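You operate a simulated robot arm through the tools that you are given. There is no shell and no other tool.

You are at the controls of a simulated robot arm. One attempt, no reset.

## Task
Fit the blue coupler, open the yellow valve, pump down to 5 cm.
Fine: run it on HAND and end on OFF, within 1 cm of the mark on the level gauge.
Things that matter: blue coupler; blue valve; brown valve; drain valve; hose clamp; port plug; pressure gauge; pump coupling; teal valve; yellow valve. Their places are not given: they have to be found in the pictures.

Only the result counts: the job must be done as asked and must still hold three seconds after the hand-in. Knocking over, shifting, dropping, spilling or breaking anything else fails it.

## Robot
A 7-joint arm with a two-finger parallel gripper, fixed in place. Base frame: the origin is on the floor under the middle of its stand, x ahead of it, y to its left, z up. Units: mm, rad, N and s.
With the tool pointing down near the work surface it reaches from about 160 to 680 mm from the base axis. Its first joint turns from -1.152 to 1.152 rad. Payload 2.4 kg.
The TCP is the grasp point between the finger pads, 30 mm short of the fingertips. In the tool frame z runs along the fingers and y along their closing line. Largest opening 94 mm; finger width 28, thickness 10; the body of the gripper, 50 by 96 mm, starts 55 mm behind the TCP.
Orientation is told as [roll, pitch, yaw] about the base's x, y, z axes, in that order, counted from this pose: with the fingers straight down and closing along the base's y, the tool's x points along the base's -x, its y along +y and its z along -z.

## Interface
- The arm moves only by the tool jog_arm. Its argument "rows" is a list of rows, each a list of 7 numbers: the shift along the base's x, y, z in mm, then the turn, a rotation vector about the base's x, y, z in rad, then the opening, from 0 (shut) to 1 (fully open). In form: [[dx, dy, dz, wx, wy, wz, grip], ...]. A call has 1 to 20 rows; each row shifts and turns the commanded pose from where the row before left it. A row lasts 0.2 s, in which the tool goes at most 50 mm and 0.15 rad; a call with a longer step from one row to the next is refused whole, and so is a gripper value outside its range. Where a pose cannot be reached the arm comes as near as it can. A force on the tool above 40 N (or 10 N above the force at the start of the call, whichever is more), or a blocked arm, ends the call early, and 0.2 s more pass. The fingers move at their own pace (about 153 mm/s each) and stop on an object; they squeeze with about 31 N. The grip force told is the motor's: it shows also when the fingers shut on nothing. Time passes only in rows, and 0.2 s behind the last, so rows that do not move let the fingers close. The reply holds the time, the measured pose of the TCP, the force on the tool along the base axes, the opening and the grip force, in the units named above and with some noise, with the torque about the TCP (base axes, N m) and any sound that the robot's microphone picked up.
- Cameras (640 x 400 px; columns grow to the right, rows downward): "scene" is fixed at [40.9, 478.3, 1458.3]; the picture's right is [-0.74, -0.67, 0.00], its down [-0.41, 0.46, -0.79] and it looks along [0.53, -0.58, -0.62] (base axes); focal length 323 px, centre (320, 200). "wrist" rides on the gripper at [76, 14, -103] in the tool frame; the picture's right is [-0.18, 0.98, 0.00], its down [-0.75, -0.14, -0.64] and it looks along [-0.63, -0.12, 0.77] (tool axes); focal length 243 px, centre (320, 200).
- camera(camera): a new picture of that camera. The clock stands still meanwhile.
- measure_at(camera, pixels): for up to 12 pixels [column, row] of the newest picture of that camera ("zoom" is the newest enlarged one), the place [x, y, z] in the base frame of the surface seen there, good to about 2 mm, but the place of the scene camera against the robot may be out by one fixed shift of up to 25 mm in any direction. The clock stands still meanwhile.
- inspect(camera, box): a new picture of the part [left, top, right, bottom] of that camera's present view, enlarged. The clock stands still meanwhile.
- finish_job(): hands the job in; it is judged then, once.

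Leave the gripper open and the arm clear of the work at the hand-in unless told otherwise.

The tools are called after "Request:" as a command line: name --pt "numbers of a row" for each row, then --argument value for the rest, lists and objects as JSON in quotes. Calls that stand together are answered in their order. jog_arm: Moves the arm, as the interface text tells. Its arguments: {"type":"object","properties":{"rows":{"type":"array"}},"required":["rows"]} The other tools are called the same way: camera (camera) takes a picture; measure_at (camera, pixels) gives the place of the surface under pixels of a picture; inspect (camera, box) takes an enlarged picture of a part of a camera's view; finish_job () hands the job in.

At the start:

```text
t: 0.0
eef_pos: [321.8, -13.1, 1082.6]
ee_rot: [0.0, 0.0, 0.0]
wrist_force: [0.2, 0.2, 0.3]
torque: [-0.02, 0.01, 0.02]
grip_width: 94.0
gripper_force: 0.0
```

scene: 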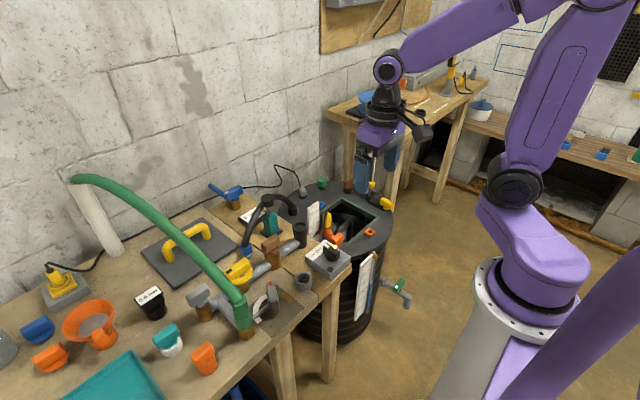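
wrist: 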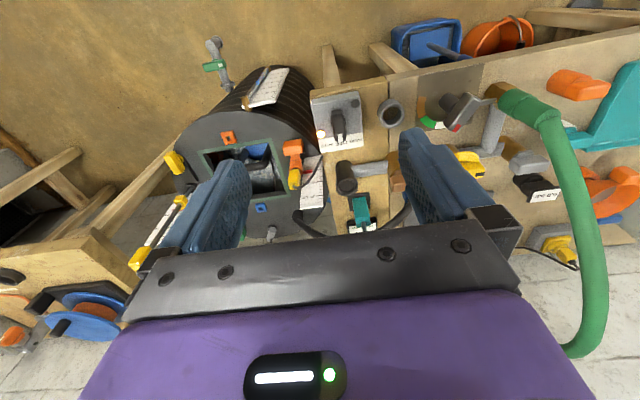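

I see a bench with hose, valves, a tank and a selector box. I'll take enlarged pictures to identify the parts before moving.

Request:
inspect --camera "scene" --box '[180, 170, 420, 320]'

Request:
inspect --camera "scene" --box '[0, 160, 320, 400]'

Request:
inspect --camera "wrist" --box '[140, 20, 640, 280]'

```text
2.67 times, centred on (300, 245) of scene
```

zoom: 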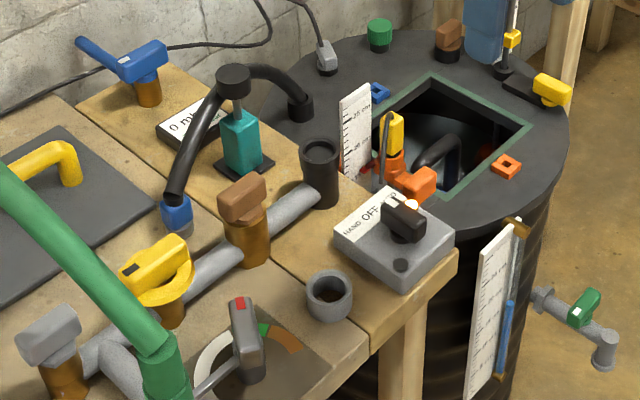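

```text
1.67 times, centred on (160, 280) of scene
```

zoom: 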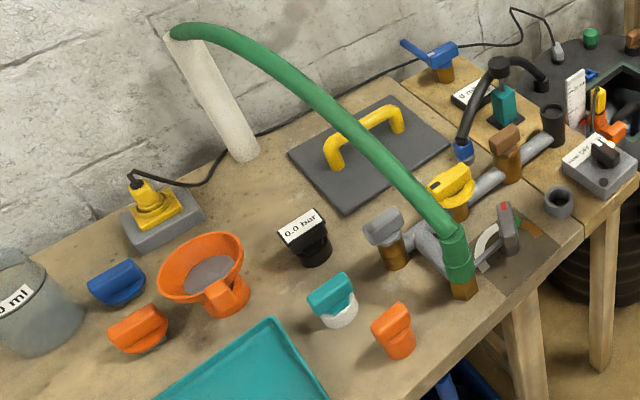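

```text
1.28 times, centred on (390, 150) of wrist
```

zoom: 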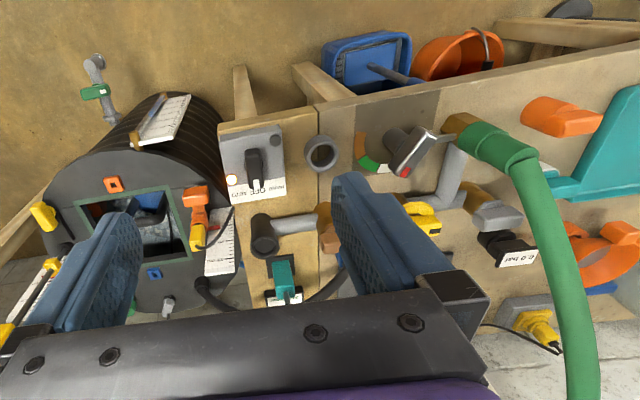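

I'll enlarge the important areas further: the coupler region, selector box, tank gauges.

Request:
inspect --camera "scene" --box '[230, 190, 330, 255]'

Request:
inspect --camera "scene" --box '[290, 170, 410, 250]'

Request:
inspect --camera "scene" --box '[180, 240, 300, 345]'

Request:
inspect --camera "scene" --box '[300, 230, 430, 330]'

```text
6.15 times, centred on (280, 222) of scene
```

zoom: 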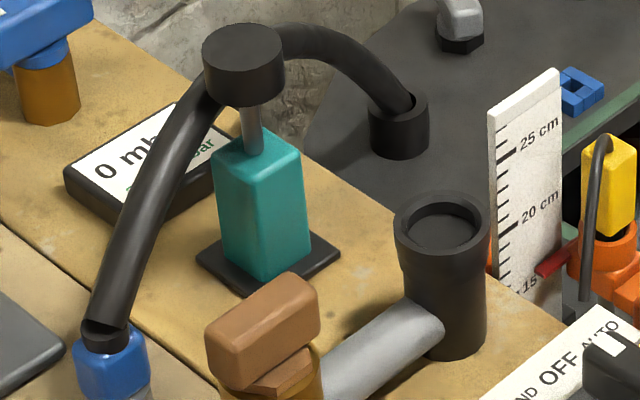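

```text
5.00 times, centred on (350, 210) of scene
```

zoom: 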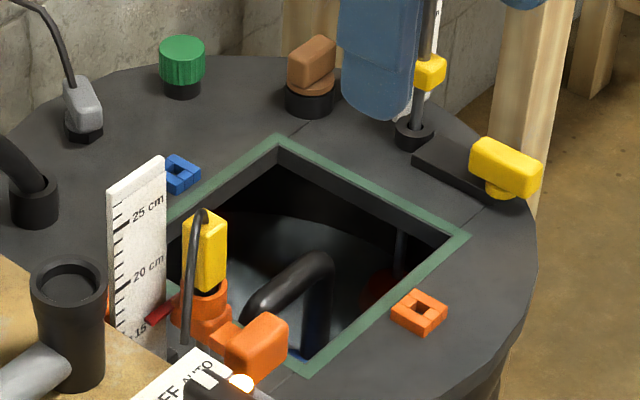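

```text
3.81 times, centred on (240, 292) of scene
```

zoom: 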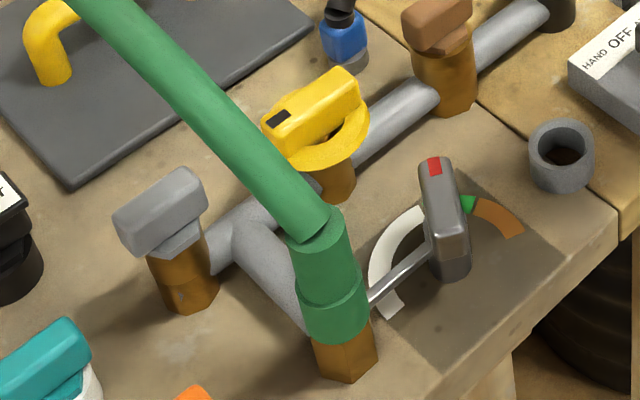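

```text
4.00 times, centred on (365, 280) of scene
```

zoom: 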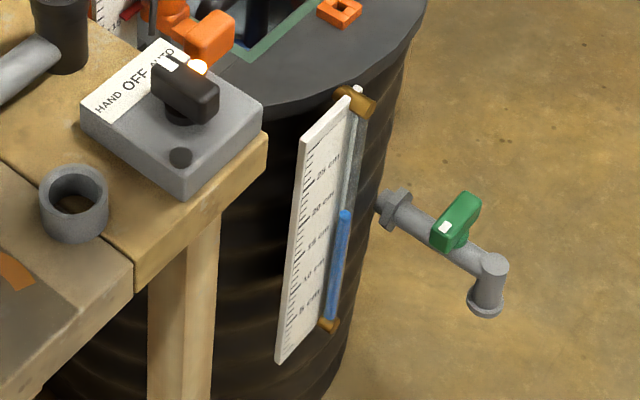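

I'll measure the main objects in the scene picture to build a map: coupler, valves, sockets, selector, gauges.

Request:
camera --camera "scene"

Request:
measure_at --camera "scene" --pixels '[[246, 251], [270, 242], [300, 228], [242, 268], [303, 281], [331, 252], [268, 298], [202, 298], [244, 318], [228, 188], [270, 222], [292, 208]]'

Request:
measure_at --camera "scene" --pixels '[[323, 182], [302, 192], [350, 188], [386, 203], [370, 232], [335, 240], [330, 222], [314, 212], [362, 290], [402, 287], [165, 335], [150, 295]]'

Request:
measure_at --camera "wrist" --pixels '[[338, 125], [390, 112], [345, 178], [360, 210], [293, 150], [455, 110], [470, 160], [520, 105], [520, 160], [530, 185], [260, 85], [213, 66]]'

```text
taken
```

scene: 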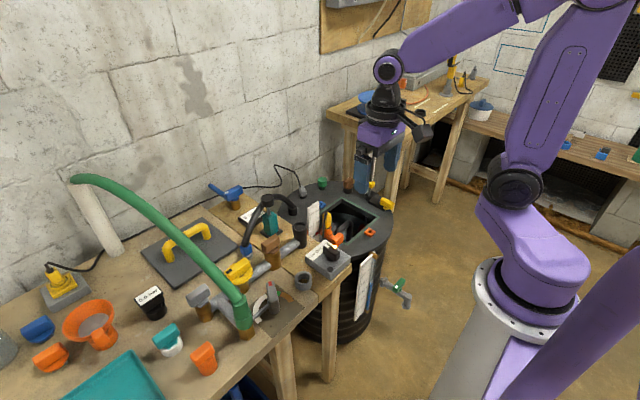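

```text
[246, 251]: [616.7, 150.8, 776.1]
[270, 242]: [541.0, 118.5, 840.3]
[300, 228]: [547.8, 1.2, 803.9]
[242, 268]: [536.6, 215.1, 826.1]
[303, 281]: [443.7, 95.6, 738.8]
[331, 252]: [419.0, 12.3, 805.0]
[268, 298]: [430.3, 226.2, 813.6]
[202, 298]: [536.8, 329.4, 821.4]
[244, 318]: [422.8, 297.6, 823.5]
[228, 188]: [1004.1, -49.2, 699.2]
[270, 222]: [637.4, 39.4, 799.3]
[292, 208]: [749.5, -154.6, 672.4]
```

```text
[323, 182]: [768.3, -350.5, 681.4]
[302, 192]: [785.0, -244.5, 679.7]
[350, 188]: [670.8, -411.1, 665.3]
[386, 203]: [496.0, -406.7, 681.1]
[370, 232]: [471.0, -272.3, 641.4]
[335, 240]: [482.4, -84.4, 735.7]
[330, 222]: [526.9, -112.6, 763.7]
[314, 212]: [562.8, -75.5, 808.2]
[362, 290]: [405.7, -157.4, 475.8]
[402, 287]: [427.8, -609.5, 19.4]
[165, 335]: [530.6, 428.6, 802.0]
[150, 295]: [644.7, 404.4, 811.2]
```

```text
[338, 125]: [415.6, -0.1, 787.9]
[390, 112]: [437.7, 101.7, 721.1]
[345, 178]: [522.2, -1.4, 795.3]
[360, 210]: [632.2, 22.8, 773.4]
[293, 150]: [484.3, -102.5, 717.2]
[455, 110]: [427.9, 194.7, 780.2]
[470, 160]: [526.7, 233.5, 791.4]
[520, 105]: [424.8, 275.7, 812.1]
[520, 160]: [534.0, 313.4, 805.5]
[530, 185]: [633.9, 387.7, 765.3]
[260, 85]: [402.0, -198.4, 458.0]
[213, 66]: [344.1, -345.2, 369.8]
```

The pipe manifold runs along x≈540 with grey (y≈329), yellow (y≈215), brown (y≈118) valves and a black socket (y≈0); the coupler is at about (617,151). I'll move the wrist camera closer, well above everything, for better pictures.

Request:
jog_arm --pt "15 28 -20 0 0 0 1" --pt "15 28 -20 0 0 0 1" --pt "15 28 -20 0 0 0 1" --pt "15 28 -20 0 0 0 1" --pt "10 28 -20 0 0 0 1" --pt "0 0 0 0 0 0 1"

Request:
camera --camera "wrist"

Request:
inspect --camera "wrist" --box '[120, 20, 560, 260]'

```text
t: 1.4
eef_pos: [392.3, 126.7, 982.2]
ee_rot: [-0.002, 0.0, 0.0]
wrist_force: [-0.1, -0.5, 0.0]
torque: [0.04, -0.01, 0.01]
grip_width: 93.9
gripper_force: 0.1
```

```text
taken
```

wrist: 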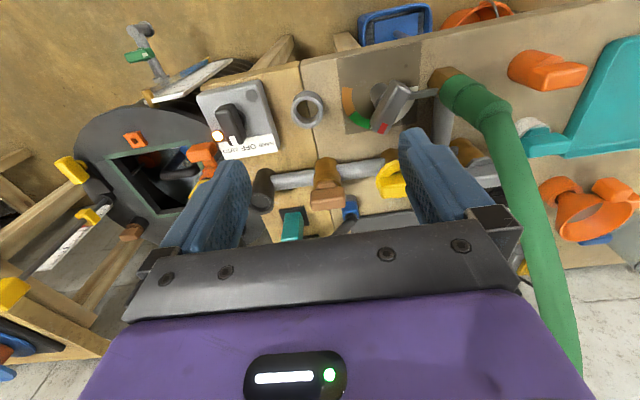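

```text
1.45 times, centred on (340, 140) of wrist
```

zoom: 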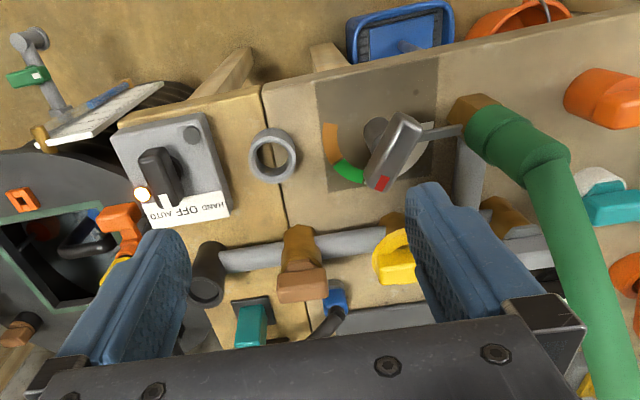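

The picture is upside down (down = +x). I'll retreat toward −x so the pipe and coupler area moves up in the frame.

Request:
jog_arm --pt "-35 5 -5 0 0 0 1" --pt "-35 5 -5 0 0 0 1" --pt "-35 5 -5 0 0 0 1" --pt "-15 0 0 0 0 0 1" --pt "0 0 0 0 0 0 1"

Request:
camera --camera "wrist"

Request:
inspect --camera "wrist" --box '[200, 50, 520, 250]'

```text
t: 2.6
eef_pos: [272.2, 141.7, 966.9]
ee_rot: [-0.001, -0.001, 0.001]
wrist_force: [0.0, 0.2, 0.0]
torque: [0.03, 0.01, 0.02]
grip_width: 93.8
gripper_force: 0.1
```

```text
taken
```

wrist: 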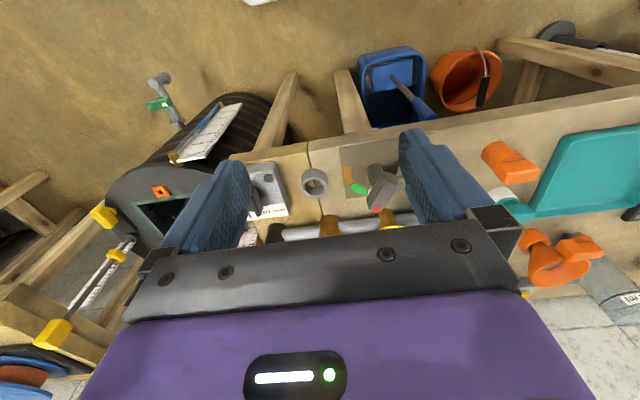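

```text
2.00 times, centred on (360, 150) of wrist
```

zoom: 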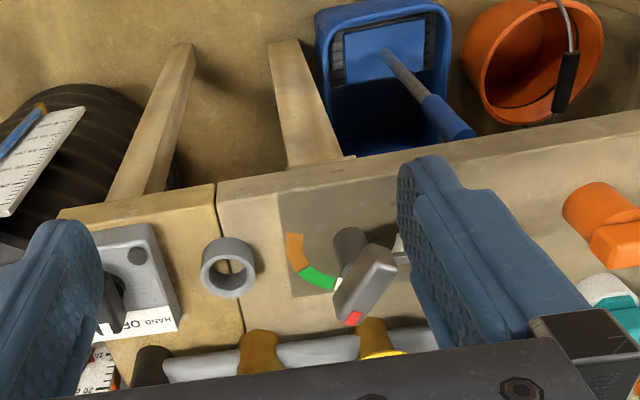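

That went the wrong way for the view; I'll go forward (+x) and up so the manifold sits in the upper middle of the picture.

Request:
jog_arm --pt "30 0 25 0 0 0 1" --pt "45 0 10 0 0 0 1" --pt "45 0 10 0 0 0 1" --pt "45 0 10 0 0 0 1" --pt "45 0 5 0 0 0 1" --pt "20 0 0 0 0 0 1" --pt "0 0 0 0 0 0 1"

Request:
camera --camera "wrist"

Request:
inspect --camera "wrist" --box '[200, 20, 520, 220]'

```text
t: 4.2
eef_pos: [502.2, 141.4, 1027.5]
ee_rot: [0.002, 0.001, 0.0]
wrist_force: [0.1, 0.0, 0.0]
torque: [0.05, 0.0, -0.03]
grip_width: 93.9
gripper_force: 0.1
```

```text
taken
```

wrist: 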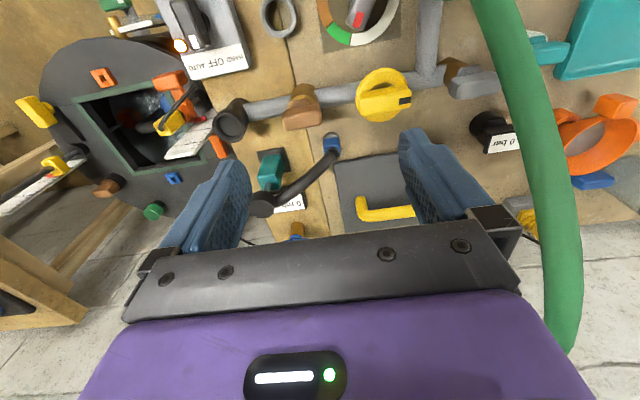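

```text
2.00 times, centred on (360, 120) of wrist
```

zoom: 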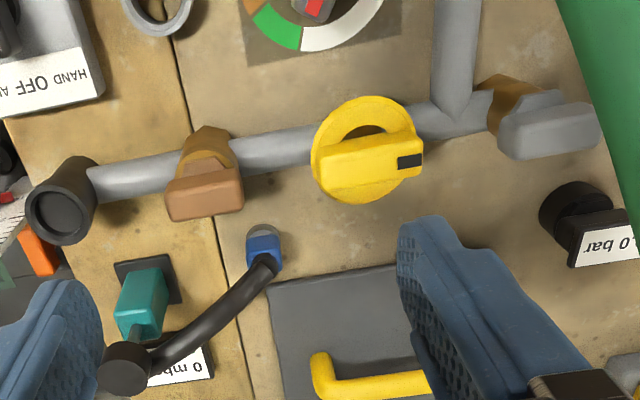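

Now I have a good view. I'll enlarge the yellow and brown valve, coupler, selector and gauge dial, and check measurements with the wrist camera (more trustworthy than the scene camera).

Request:
inspect --camera "wrist" --box '[330, 50, 430, 130]'

Request:
inspect --camera "wrist" --box '[200, 80, 360, 180]'

Request:
inspect --camera "wrist" --box '[150, 0, 290, 90]'

Request:
inspect --camera "wrist" --box '[20, 40, 240, 230]'

```text
5.00 times, centred on (380, 90) of wrist
```

zoom: 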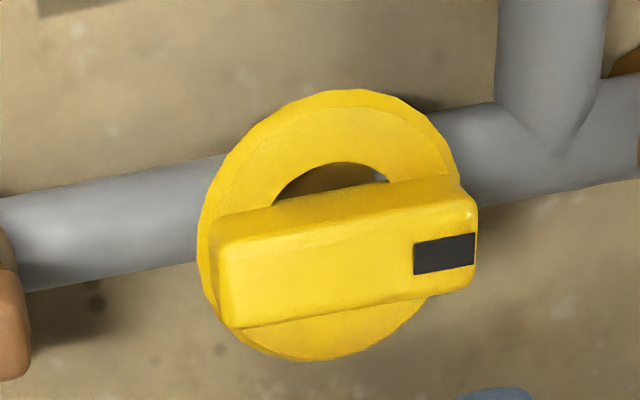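

```text
4.00 times, centred on (280, 130) of wrist
```

zoom: 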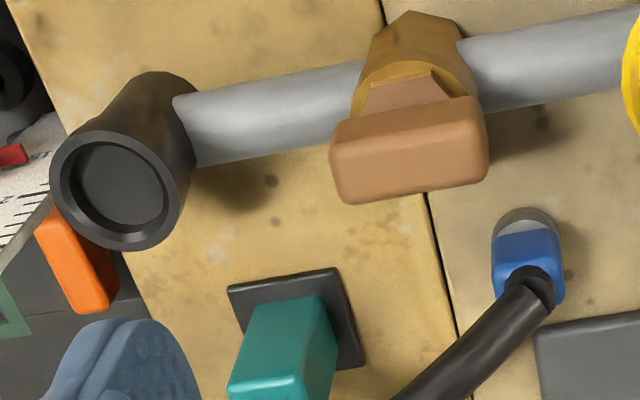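

```text
4.44 times, centred on (220, 45) of wrist
```

zoom: 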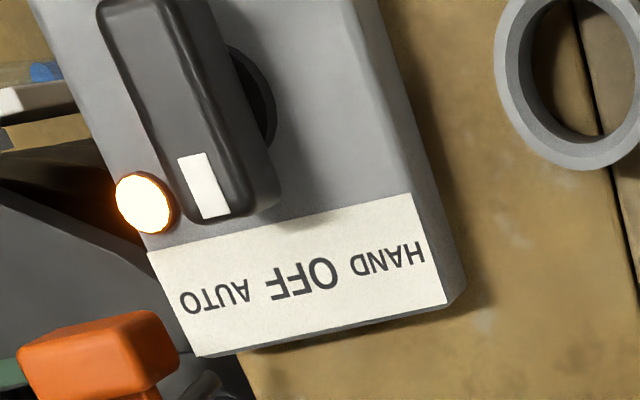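

```text
2.11 times, centred on (130, 135) of wrist
```

zoom: 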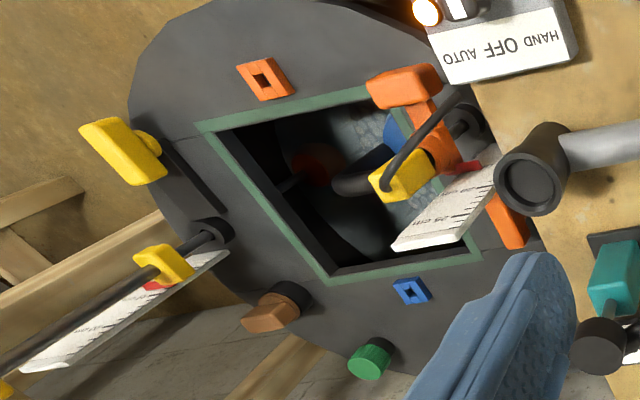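

The selector knob's white mark seems at OFF (between AUTO left and HAND right). I'll look at the remaining objects: blue lever valve, loose teal/orange pieces, and the level gauges.

Request:
inspect --camera "scene" --box '[200, 170, 300, 235]'

Request:
inspect --camera "scene" --box '[335, 140, 415, 215]'

Request:
inspect --camera "scene" --box '[340, 240, 390, 330]'

Request:
inspect --camera "scene" --box '[0, 240, 260, 400]'

Request:
inspect --camera "wrist" --box '[400, 20, 640, 250]'

```text
6.15 times, centred on (250, 202) of scene
```

zoom: 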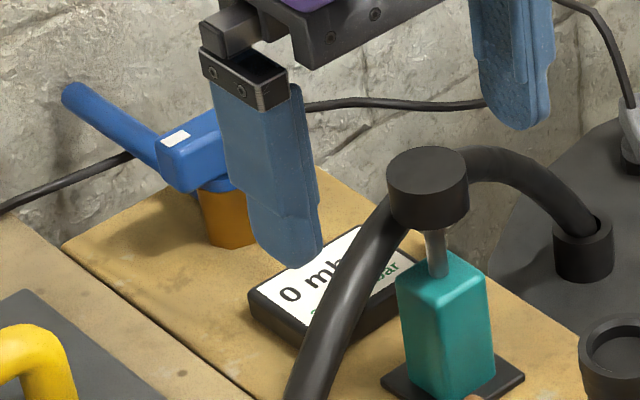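

```text
5.33 times, centred on (375, 178) of scene
```

zoom: 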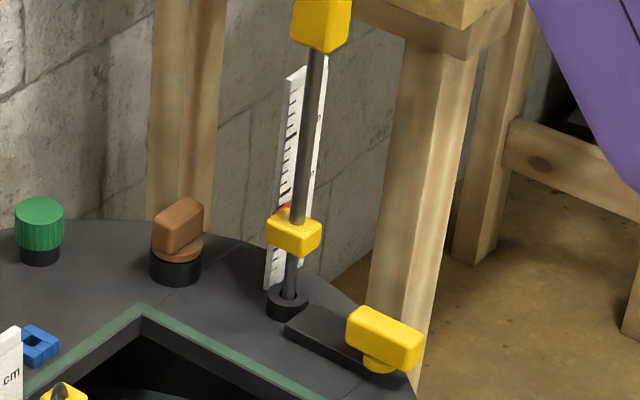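

```text
4.44 times, centred on (365, 285) of scene
```

zoom: 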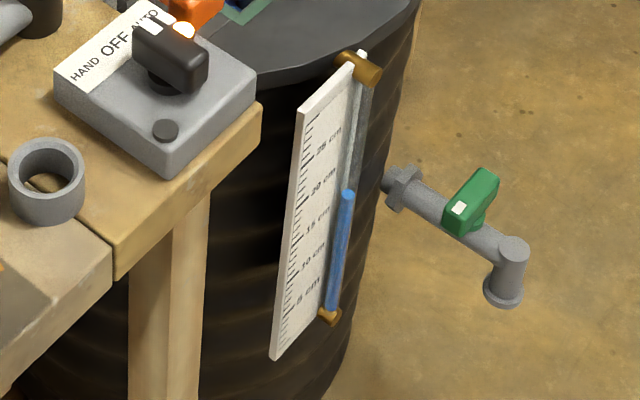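

```text
2.46 times, centred on (130, 320) of scene
```

zoom: 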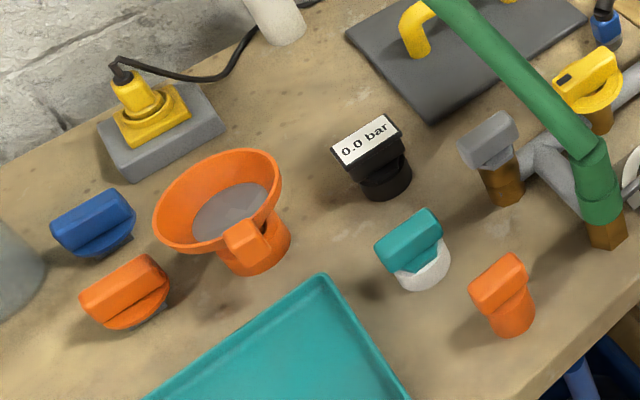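

```text
1.74 times, centred on (520, 135) of wrist
```

zoom: 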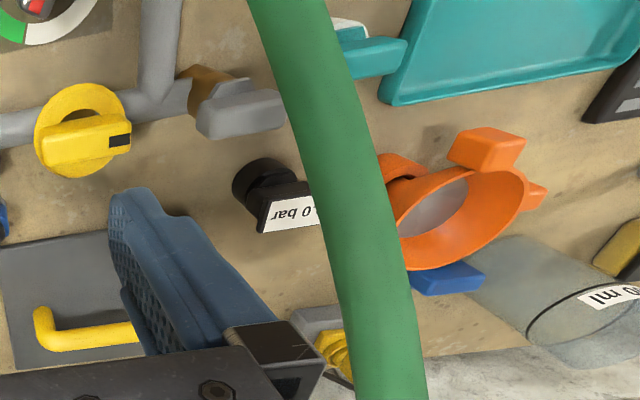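

Next I zoom on the grey dial with the coloured arc at wrist (370,15), and check the coupler in the wrist picture with measurements.

Request:
inspect --camera "wrist" --box '[300, 0, 460, 100]'

Request:
camera --camera "wrist"

Request:
measure_at --camera "wrist" --pixels '[[333, 142], [331, 134], [260, 200], [265, 180], [226, 122], [302, 118], [300, 90], [370, 97], [400, 97], [360, 75], [190, 22], [215, 60]]'

Request:
measure_at --camera "wrist" --pixels '[[310, 178], [250, 115], [320, 95], [345, 150], [330, 128], [280, 20], [275, 5], [370, 5], [370, 200], [345, 97], [300, 230], [210, 120]]'

```text
4.00 times, centred on (380, 50) of wrist
```

zoom: 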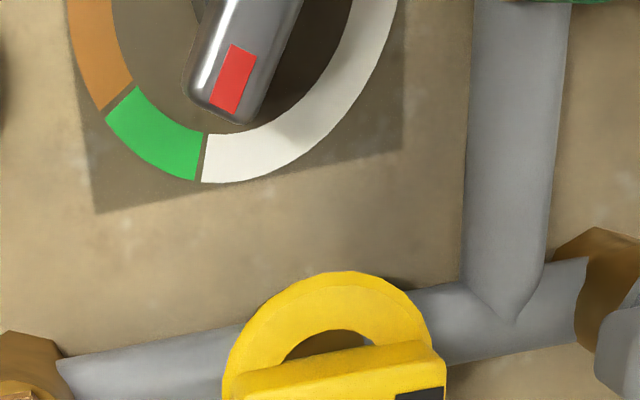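

```text
taken
```

wrist: 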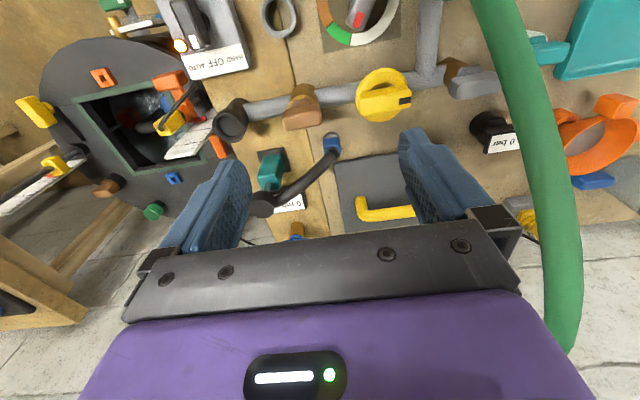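

```text
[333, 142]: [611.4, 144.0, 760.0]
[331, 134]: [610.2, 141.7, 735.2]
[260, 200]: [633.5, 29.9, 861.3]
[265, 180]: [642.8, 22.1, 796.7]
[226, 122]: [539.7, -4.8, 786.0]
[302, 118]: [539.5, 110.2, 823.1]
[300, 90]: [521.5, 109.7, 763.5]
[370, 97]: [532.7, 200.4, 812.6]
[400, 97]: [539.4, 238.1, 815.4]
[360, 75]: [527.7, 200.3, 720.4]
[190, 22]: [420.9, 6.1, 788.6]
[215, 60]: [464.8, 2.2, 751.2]
```

```text
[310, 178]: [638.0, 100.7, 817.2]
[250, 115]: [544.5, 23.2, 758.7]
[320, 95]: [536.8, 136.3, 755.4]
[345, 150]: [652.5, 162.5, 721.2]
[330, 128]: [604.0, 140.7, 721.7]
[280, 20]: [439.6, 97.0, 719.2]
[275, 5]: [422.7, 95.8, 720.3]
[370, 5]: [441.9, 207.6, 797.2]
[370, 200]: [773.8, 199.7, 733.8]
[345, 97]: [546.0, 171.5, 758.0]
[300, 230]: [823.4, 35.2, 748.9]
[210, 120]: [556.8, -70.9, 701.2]
```

Wrist measurements put the bench at z≈721, the coupler at about (611,144) with its blue top near 765, the black coupling at (540,−5). I'll lower the wrist camera for a close look at the coupler (fingertips stay above 850 mm, over all valves).

Request:
jog_arm --pt "10 0 -40 0 0 0 1" --pt "10 0 -40 0 0 0 1" --pt "10 0 -40 0 0 0 1" --pt "8 0 -25 0 0 0 1" --pt "0 0 0 0 0 0 1"

Request:
camera --camera "wrist"

Request:
inspect --camera "wrist" --box '[220, 80, 420, 240]'

```text
t: 5.4
eef_pos: [539.7, 141.5, 881.9]
ee_rot: [0.0, -0.001, 0.002]
wrist_force: [-0.7, -0.3, 0.1]
torque: [0.01, -0.03, 0.03]
grip_width: 93.9
gripper_force: 0.0
```

```text
taken
```

wrist: 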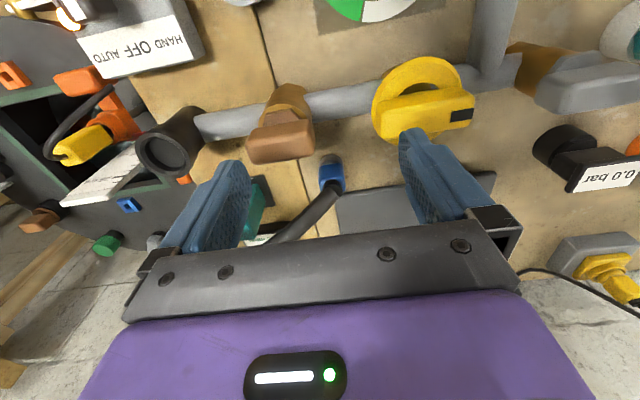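

```text
2.50 times, centred on (320, 160) of wrist
```

zoom: 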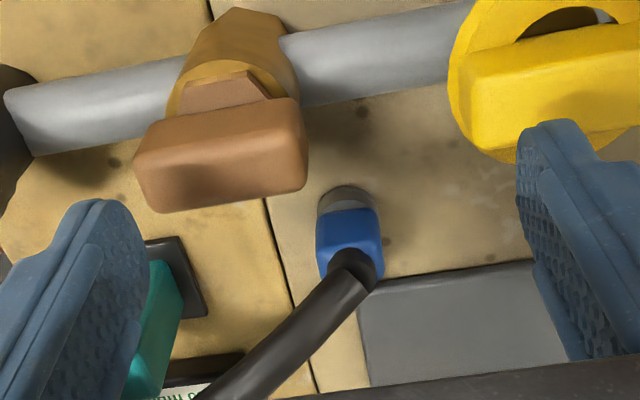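

I'll enlarge the coupler at wrist (331,172) and the coupling at (170,145), and measure them.

Request:
inspect --camera "wrist" --box '[300, 140, 370, 210]'

Request:
inspect --camera "wrist" --box '[120, 80, 260, 190]'

Request:
measure_at --camera "wrist" --pixels '[[332, 158], [323, 160], [342, 160], [332, 170], [320, 176], [344, 176], [332, 180], [332, 190], [318, 205], [300, 224], [328, 183], [355, 165]]'

Request:
measure_at --camera "wrist" --pixels '[[163, 153], [135, 150], [196, 150], [165, 131], [165, 177], [150, 153], [178, 153], [165, 140], [165, 166], [203, 120], [178, 108], [200, 135]]'

```text
5.71 times, centred on (335, 175) of wrist
```

zoom: 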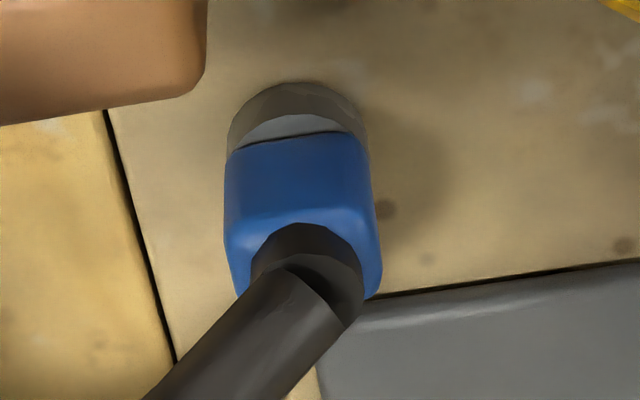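

```text
3.64 times, centred on (190, 135) of wrist
```

zoom: 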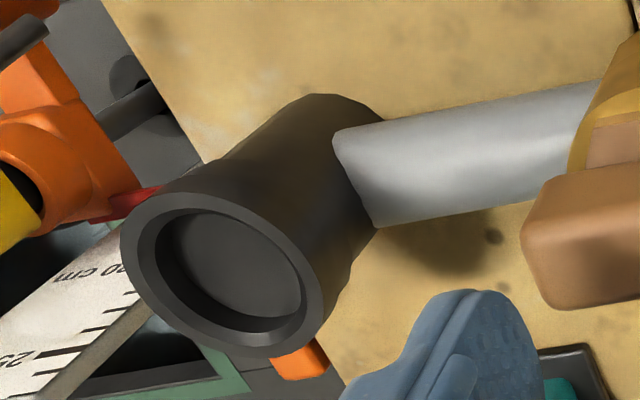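

```text
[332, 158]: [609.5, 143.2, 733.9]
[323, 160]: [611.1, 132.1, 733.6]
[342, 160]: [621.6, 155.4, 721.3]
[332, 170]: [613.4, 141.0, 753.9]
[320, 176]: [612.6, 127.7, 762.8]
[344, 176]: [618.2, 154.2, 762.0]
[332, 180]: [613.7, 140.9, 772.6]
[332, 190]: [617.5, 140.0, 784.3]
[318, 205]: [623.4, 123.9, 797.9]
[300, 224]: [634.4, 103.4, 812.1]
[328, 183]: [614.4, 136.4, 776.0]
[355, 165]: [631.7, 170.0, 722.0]
```

```text
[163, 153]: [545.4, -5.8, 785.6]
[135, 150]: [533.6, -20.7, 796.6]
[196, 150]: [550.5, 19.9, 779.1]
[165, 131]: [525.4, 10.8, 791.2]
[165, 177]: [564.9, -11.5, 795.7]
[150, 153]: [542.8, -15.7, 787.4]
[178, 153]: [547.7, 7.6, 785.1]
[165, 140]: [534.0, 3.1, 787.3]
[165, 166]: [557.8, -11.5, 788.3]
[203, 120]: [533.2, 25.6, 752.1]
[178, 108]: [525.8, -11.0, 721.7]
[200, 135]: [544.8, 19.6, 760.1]
```

The yellow valve is a handwheel-like disc with a bar; the bar lies along the pipe, with a black tag at its +y end. Before acting, I want a close look at the grey lever with the red tag and coloured arc near (430,195). I'll back up and move the camera there.

Request:
jog_arm --pt "-30 10 40 0 0 0 1" --pt "-45 20 0 0 0 0 1" --pt "-45 20 0 0 0 0 1" --pt "-40 15 -30 0 0 0 1" --pt "-20 0 -30 0 0 0 1" --pt "0 0 0 0 0 0 1"

Request:
camera --camera "wrist"

Request:
inspect --camera "wrist" --box '[220, 60, 460, 230]'

Request:
inspect --camera "scene" --box '[240, 270, 290, 330]'

```text
refused: row 1 steps farther than a row can; nothing moved
```

```text
taken
```

wrist: 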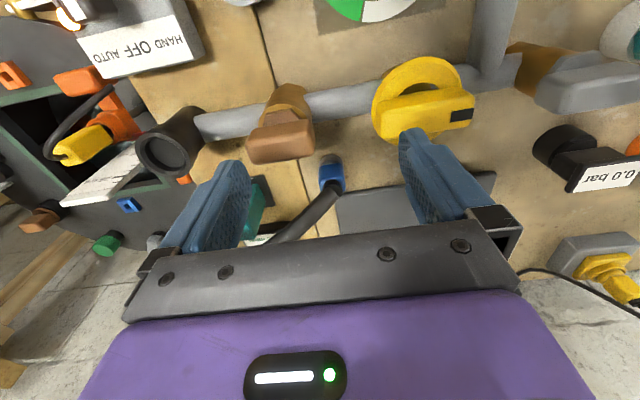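

```text
2.35 times, centred on (340, 145) of wrist
```

zoom: 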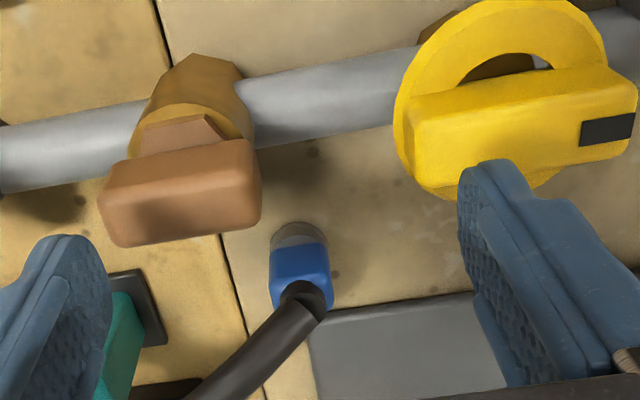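

```text
6.67 times, centred on (265, 300) of scene
```

zoom: 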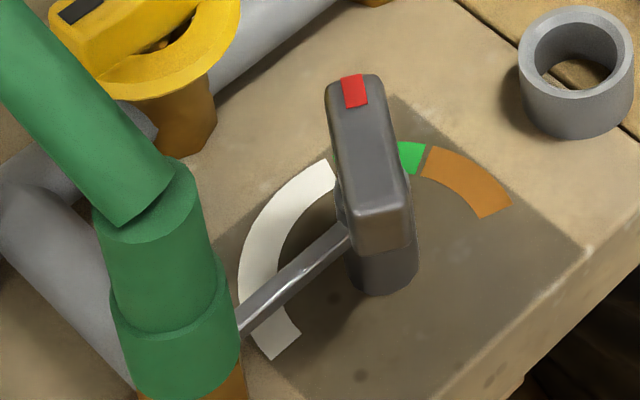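

The step was too long. I'll split it and look at the grey lever, which may be the hose clamp on the green hose's cuff.

Request:
jog_arm --pt "-20 10 40 0 0 0 1" --pt "-42 20 0 0 0 0 1" --pt "-42 20 0 0 0 0 1" --pt "-36 15 -30 0 0 0 1" --pt "-36 0 -30 0 0 0 1" --pt "0 0 0 0 0 0 1"

Request:
camera --camera "wrist"

Request:
inspect --camera "wrist" --box '[220, 60, 460, 230]'

```text
t: 6.8
eef_pos: [362.3, 205.0, 861.7]
ee_rot: [0.0, 0.0, 0.0]
wrist_force: [-0.9, -0.2, 0.2]
torque: [-0.02, -0.01, -0.01]
grip_width: 94.1
gripper_force: 0.1
```

```text
taken
```

wrist: 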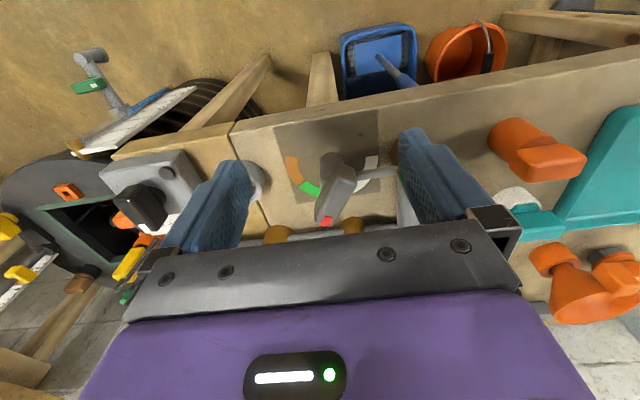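

```text
2.35 times, centred on (340, 145) of wrist
```

zoom: 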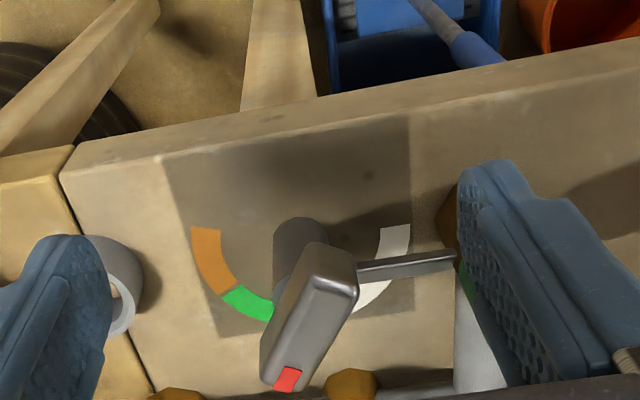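

The lever's red tag lies in the green sector, so that clamp looks right and should be left alone. I need to know where the green hose runs so I avoid it; I'll measure along it in the scene picture, and also the black hose and post.

Request:
camera --camera "scene"

Request:
measure_at --camera "scene" --pixels '[[240, 300], [232, 285], [222, 270], [205, 247], [185, 226], [165, 210], [140, 194], [110, 182], [80, 178], [269, 204], [262, 215], [255, 228]]'

```text
taken
```

scene: 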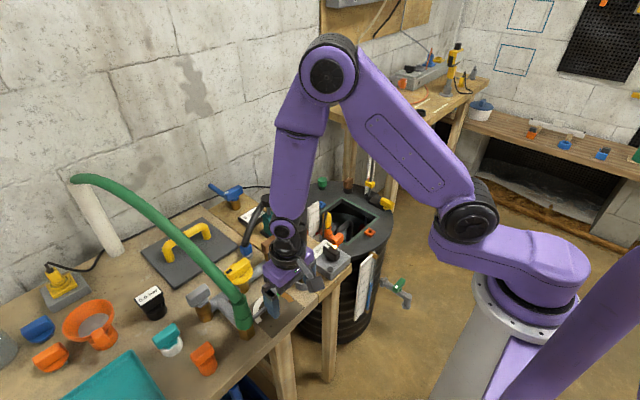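

```text
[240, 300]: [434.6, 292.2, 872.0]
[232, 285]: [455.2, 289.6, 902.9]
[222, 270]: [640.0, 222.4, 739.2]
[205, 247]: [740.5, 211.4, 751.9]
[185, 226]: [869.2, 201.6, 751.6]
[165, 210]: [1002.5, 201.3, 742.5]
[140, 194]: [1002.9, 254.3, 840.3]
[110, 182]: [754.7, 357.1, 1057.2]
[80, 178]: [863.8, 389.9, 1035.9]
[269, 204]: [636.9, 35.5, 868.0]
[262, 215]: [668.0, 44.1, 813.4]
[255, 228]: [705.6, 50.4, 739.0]
```

The green hose stays at y≥285 and rises steeply, so I will keep the arm at smaller y. Plan for the coupler: closing along x (yaw +90°), leaning the gripper back toward +y by about 20° so its body clears the black hose. I raise, move to above the coupler, and turn.

Request:
jog_arm --pt "0 -10 40 0 0 0 1" --pt "0 -10 40 0 0 0 1" --pt "22 -3 0 0 0 0.1428 1" --pt "22 -3 0 0 0 0.1428 1" --pt "22 -3 0 0 0 0.1428 1" --pt "22 -3 0 0 0 0.1428 1" --pt "22 -3 0 0 0 0.1428 1" --pt "22 -3 0 0 0 0.1428 1" --pt "22 -3 0 0 0 0.1428 1" --pt "22 -3 0 0 0 0.1428 1" --pt "22 -3 0 0 0 0.1428 1" --pt "22 -3 0 0 0 0.1428 1" --pt "22 -3 0 0 0 0.1428 1" --pt "0 0 0 -0.117 0 0 1" --pt "0 0 0 -0.117 0 0 1" --pt "0 0 0 -0.116 0 0 1" --pt "0 0 0 0 0 0 1"

Request:
camera --camera "wrist"

Request:
camera --camera "scene"

```text
t: 10.4
eef_pos: [605.4, 153.2, 943.2]
ee_rot: [0.0, 0.35, 1.571]
wrist_force: [-0.3, 0.3, 0.4]
torque: [0.0, 0.02, 0.02]
grip_width: 94.4
gripper_force: 0.1
```

```text
taken
```

wrist: 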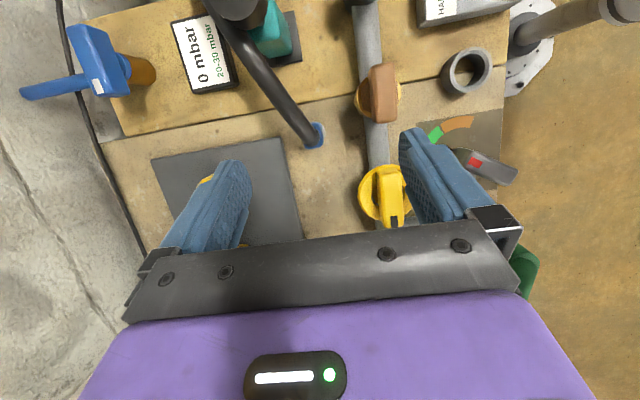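

```text
taken
```

scene: 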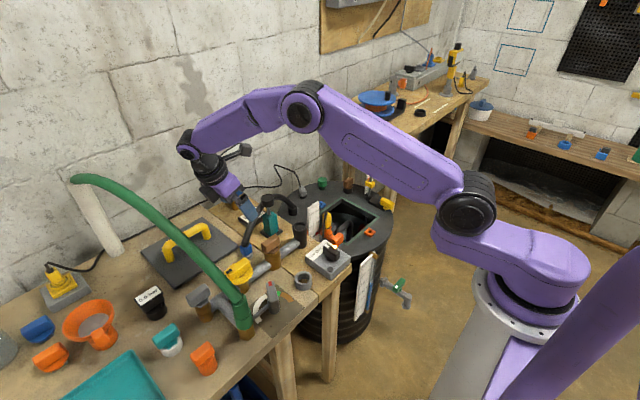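

Good top-down view. I'll enlarge the coupler and post region and the display "0 mbar / 20-30 mbar".

Request:
inspect --camera "wrist" --box '[170, 0, 410, 170]'

Request:
measure_at --camera "wrist" --pixels '[[315, 133], [320, 130], [322, 140], [308, 128], [310, 143], [300, 125], [280, 95], [240, 15], [277, 40], [382, 90], [395, 95], [325, 135]]'

```text
2.35 times, centred on (290, 85) of wrist
```

zoom: 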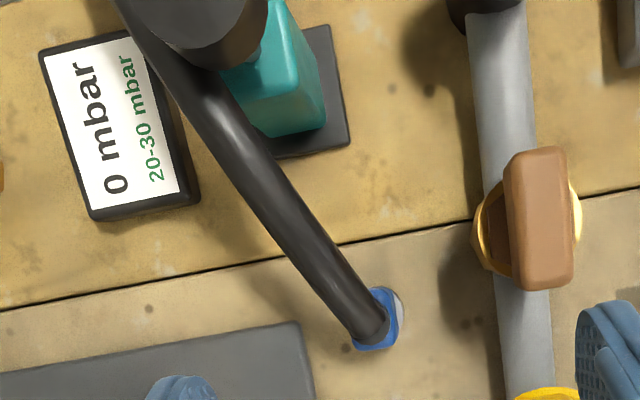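

```text
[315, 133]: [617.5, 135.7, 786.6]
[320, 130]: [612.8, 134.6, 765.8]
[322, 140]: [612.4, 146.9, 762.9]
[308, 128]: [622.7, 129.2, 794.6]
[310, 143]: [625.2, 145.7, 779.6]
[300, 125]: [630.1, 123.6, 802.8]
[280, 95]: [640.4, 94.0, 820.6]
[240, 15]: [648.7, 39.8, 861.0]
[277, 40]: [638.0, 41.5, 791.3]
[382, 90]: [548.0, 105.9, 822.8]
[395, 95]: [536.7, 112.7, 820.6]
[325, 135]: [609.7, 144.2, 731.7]
```

The blue body spans x≈612–637 at y≈141, top z≈766. I'll measure the grey plate height near its corner (so that the +x finger clears it), then lower to a hover with opening about 52 mm.

Request:
measure_at --camera "wrist" --pixels '[[250, 180], [280, 150], [287, 140], [270, 160], [390, 200], [390, 175], [370, 190], [405, 185], [240, 5], [225, 3], [260, 5], [315, 145]]'

Request:
jog_arm --pt "10 -6 -45 0 0 0 0.55" --pt "10 -6 -40 0 0 0 0.55" --pt "0 0 0 0 0 0 0.55"

Request:
camera --camera "wrist"

Request:
inspect --camera "wrist" --box '[200, 60, 440, 240]'

```text
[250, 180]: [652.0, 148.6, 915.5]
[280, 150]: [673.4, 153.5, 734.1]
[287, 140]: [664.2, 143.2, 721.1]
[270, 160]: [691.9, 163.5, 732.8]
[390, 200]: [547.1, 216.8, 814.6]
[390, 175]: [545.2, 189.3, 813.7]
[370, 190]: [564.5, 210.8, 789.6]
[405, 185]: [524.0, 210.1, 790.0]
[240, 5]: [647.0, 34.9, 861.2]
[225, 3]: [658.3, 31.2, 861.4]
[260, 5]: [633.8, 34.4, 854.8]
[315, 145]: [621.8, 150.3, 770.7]
```

```text
t: 11.2
eef_pos: [624.6, 141.9, 857.6]
ee_rot: [-0.001, 0.348, 1.571]
wrist_force: [0.0, 0.8, 0.5]
torque: [0.01, -0.03, 0.02]
grip_width: 51.7
gripper_force: 0.1
```

```text
taken
```

wrist: 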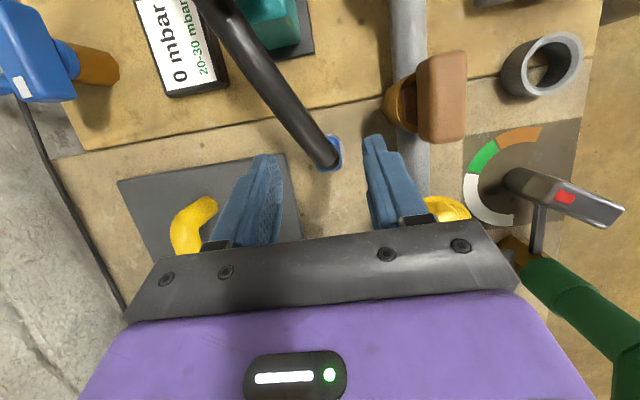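

```text
2.22 times, centred on (320, 150) of wrist
```

zoom: 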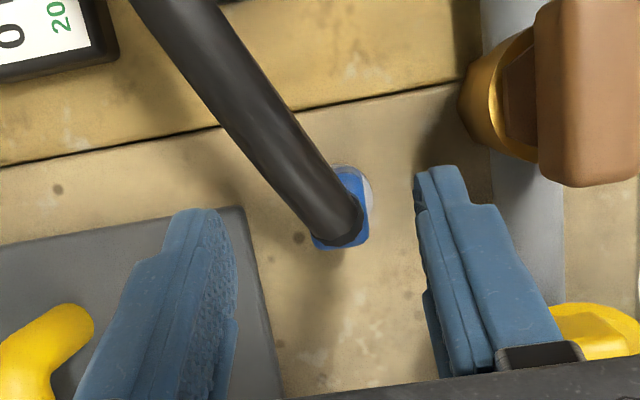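

The coupler centre computes to x≈624.7, y≈140, matching the tool's x. I descend to TCP z≈770 with the fingers straddling it, then look again.

Request:
jog_arm --pt "0 -1 -35 0 0 0 0.55" --pt "0 0 -30 0 0 0 0.55" --pt "0 0 -22 0 0 0 0.55" --pt "0 0 0 0 0 0 0.55"

Request:
camera --camera "wrist"

Request:
inspect --camera "wrist" --box '[240, 100, 400, 220]'

Request:
inspect --camera "scene" --box '[180, 170, 340, 290]'

```text
t: 12.2
eef_pos: [626.7, 140.7, 770.0]
ee_rot: [0.0, 0.349, 1.572]
wrist_force: [0.3, -0.1, 0.1]
torque: [0.04, 0.01, -0.03]
grip_width: 51.9
gripper_force: 0.1
```

```text
taken
```

wrist: 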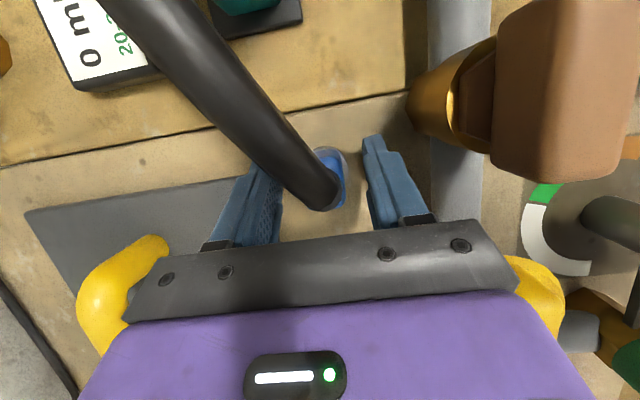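

```text
3.33 times, centred on (320, 160) of wrist
```

zoom: 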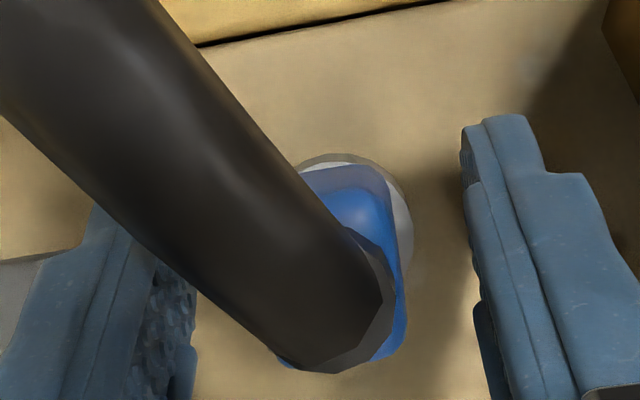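

```text
3.33 times, centred on (260, 230) of scene
```

zoom: 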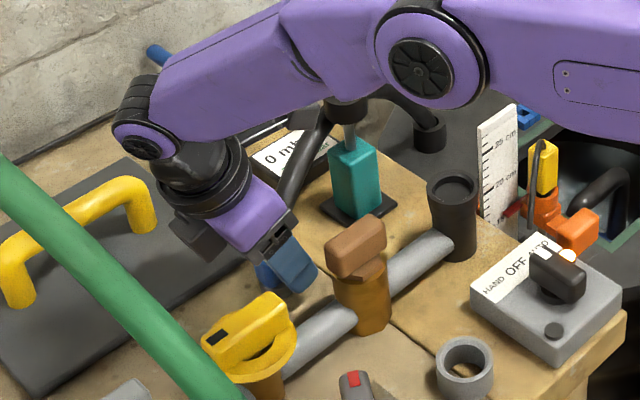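

Fingers straddle the coupler, nothing touched. TCP x is 2 mm too far; I shift −2 mm and close the gripper.

Request:
jog_arm --pt "-2 0 0 0 0 0 0.55" --pt "0 0 0 0 0 0 0.2" --pt "0 0 0 0 0 0 0.0" --pt "0 0 0 0 0 0 0.0" --pt "0 0 0 0 0 0 0.0"

Request:
camera --camera "wrist"

```text
t: 13.4
eef_pos: [623.7, 140.3, 771.1]
ee_rot: [0.0, 0.349, 1.571]
wrist_force: [0.3, 0.6, -0.7]
torque: [-0.01, 0.03, 0.03]
grip_width: 27.6
gripper_force: 30.7
```

```text
taken
```

wrist: 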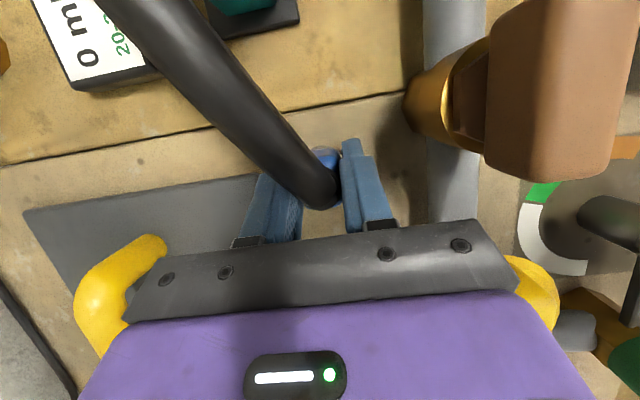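

Gripped at 27.6 mm with 31 N. I lift slowly straight up 30 mm and watch the force.

Request:
jog_arm --pt "0 0 8 0 0 0 0" --pt "0 0 10 0 0 0 0" --pt "0 0 12 0 0 0 0" --pt "0 0 0 0 0 0 0"

Request:
camera --camera "wrist"

Request:
inspect --camera "scene" --box '[180, 170, 340, 290]'

```text
t: 14.4
eef_pos: [624.5, 140.8, 800.0]
ee_rot: [0.0, 0.35, 1.569]
wrist_force: [0.5, -0.1, -0.1]
torque: [0.02, -0.01, 0.04]
grip_width: 27.3
gripper_force: 30.8
```

```text
taken
```

wrist: 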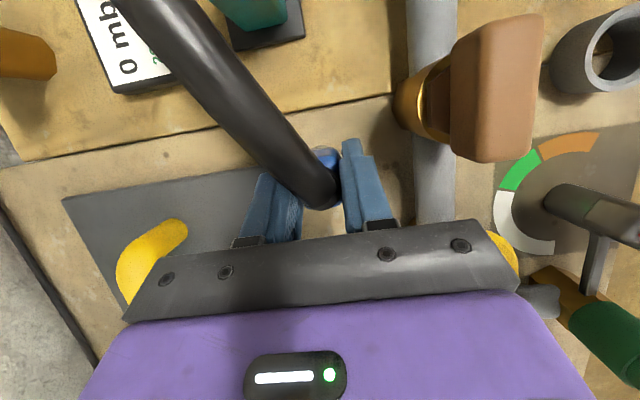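

```text
3.33 times, centred on (260, 230) of scene
```

zoom: 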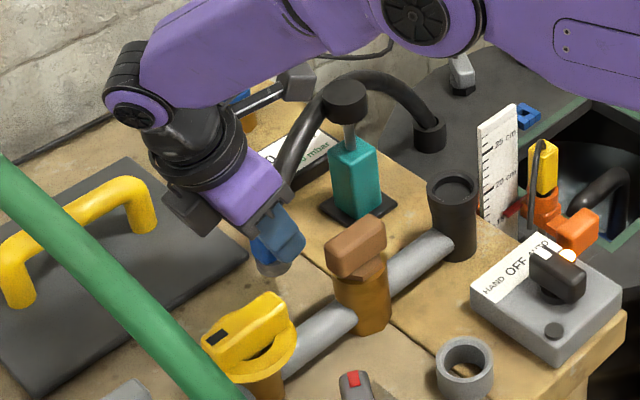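

The coupler is lifted in the grip and the hose follows. I raise to z≈872 and move diagonally between the brown valve and the teal post toward the black coupling, stopping short of it to look.

Request:
jog_arm --pt "0 0 24 0 0 0 0" --pt "0 0 24 0 0 0 0" --pt "0 0 24 0 0 0 0" --pt "-15 -28 0 0 0 0 0" --pt "-17 -28 0 0 0 0 0" --pt "-18 -28 0 0 0 0 0" --pt "-18 -20 0 0 0 0 0" --pt "0 0 0 0 0 0 0"

Request:
camera --camera "wrist"

Request:
inspect --camera "scene" --box '[200, 170, 360, 290]'

```text
t: 16.2
eef_pos: [554.8, 36.1, 873.0]
ee_rot: [-0.001, 0.351, 1.572]
wrist_force: [-0.7, 0.1, -1.5]
torque: [0.0, -0.01, 0.02]
grip_width: 27.6
gripper_force: 31.2
```

```text
taken
```

wrist: 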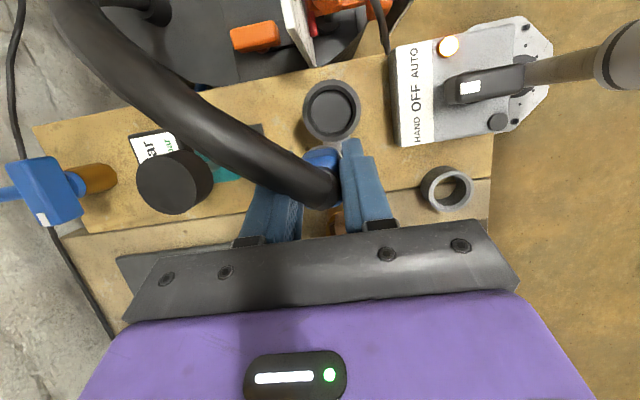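

```text
3.33 times, centred on (280, 230) of scene
```

zoom: 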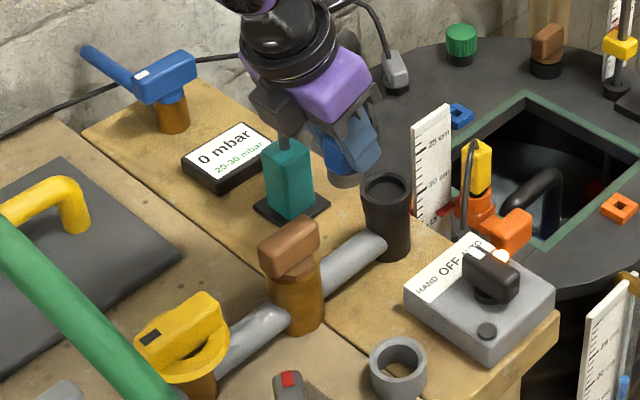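

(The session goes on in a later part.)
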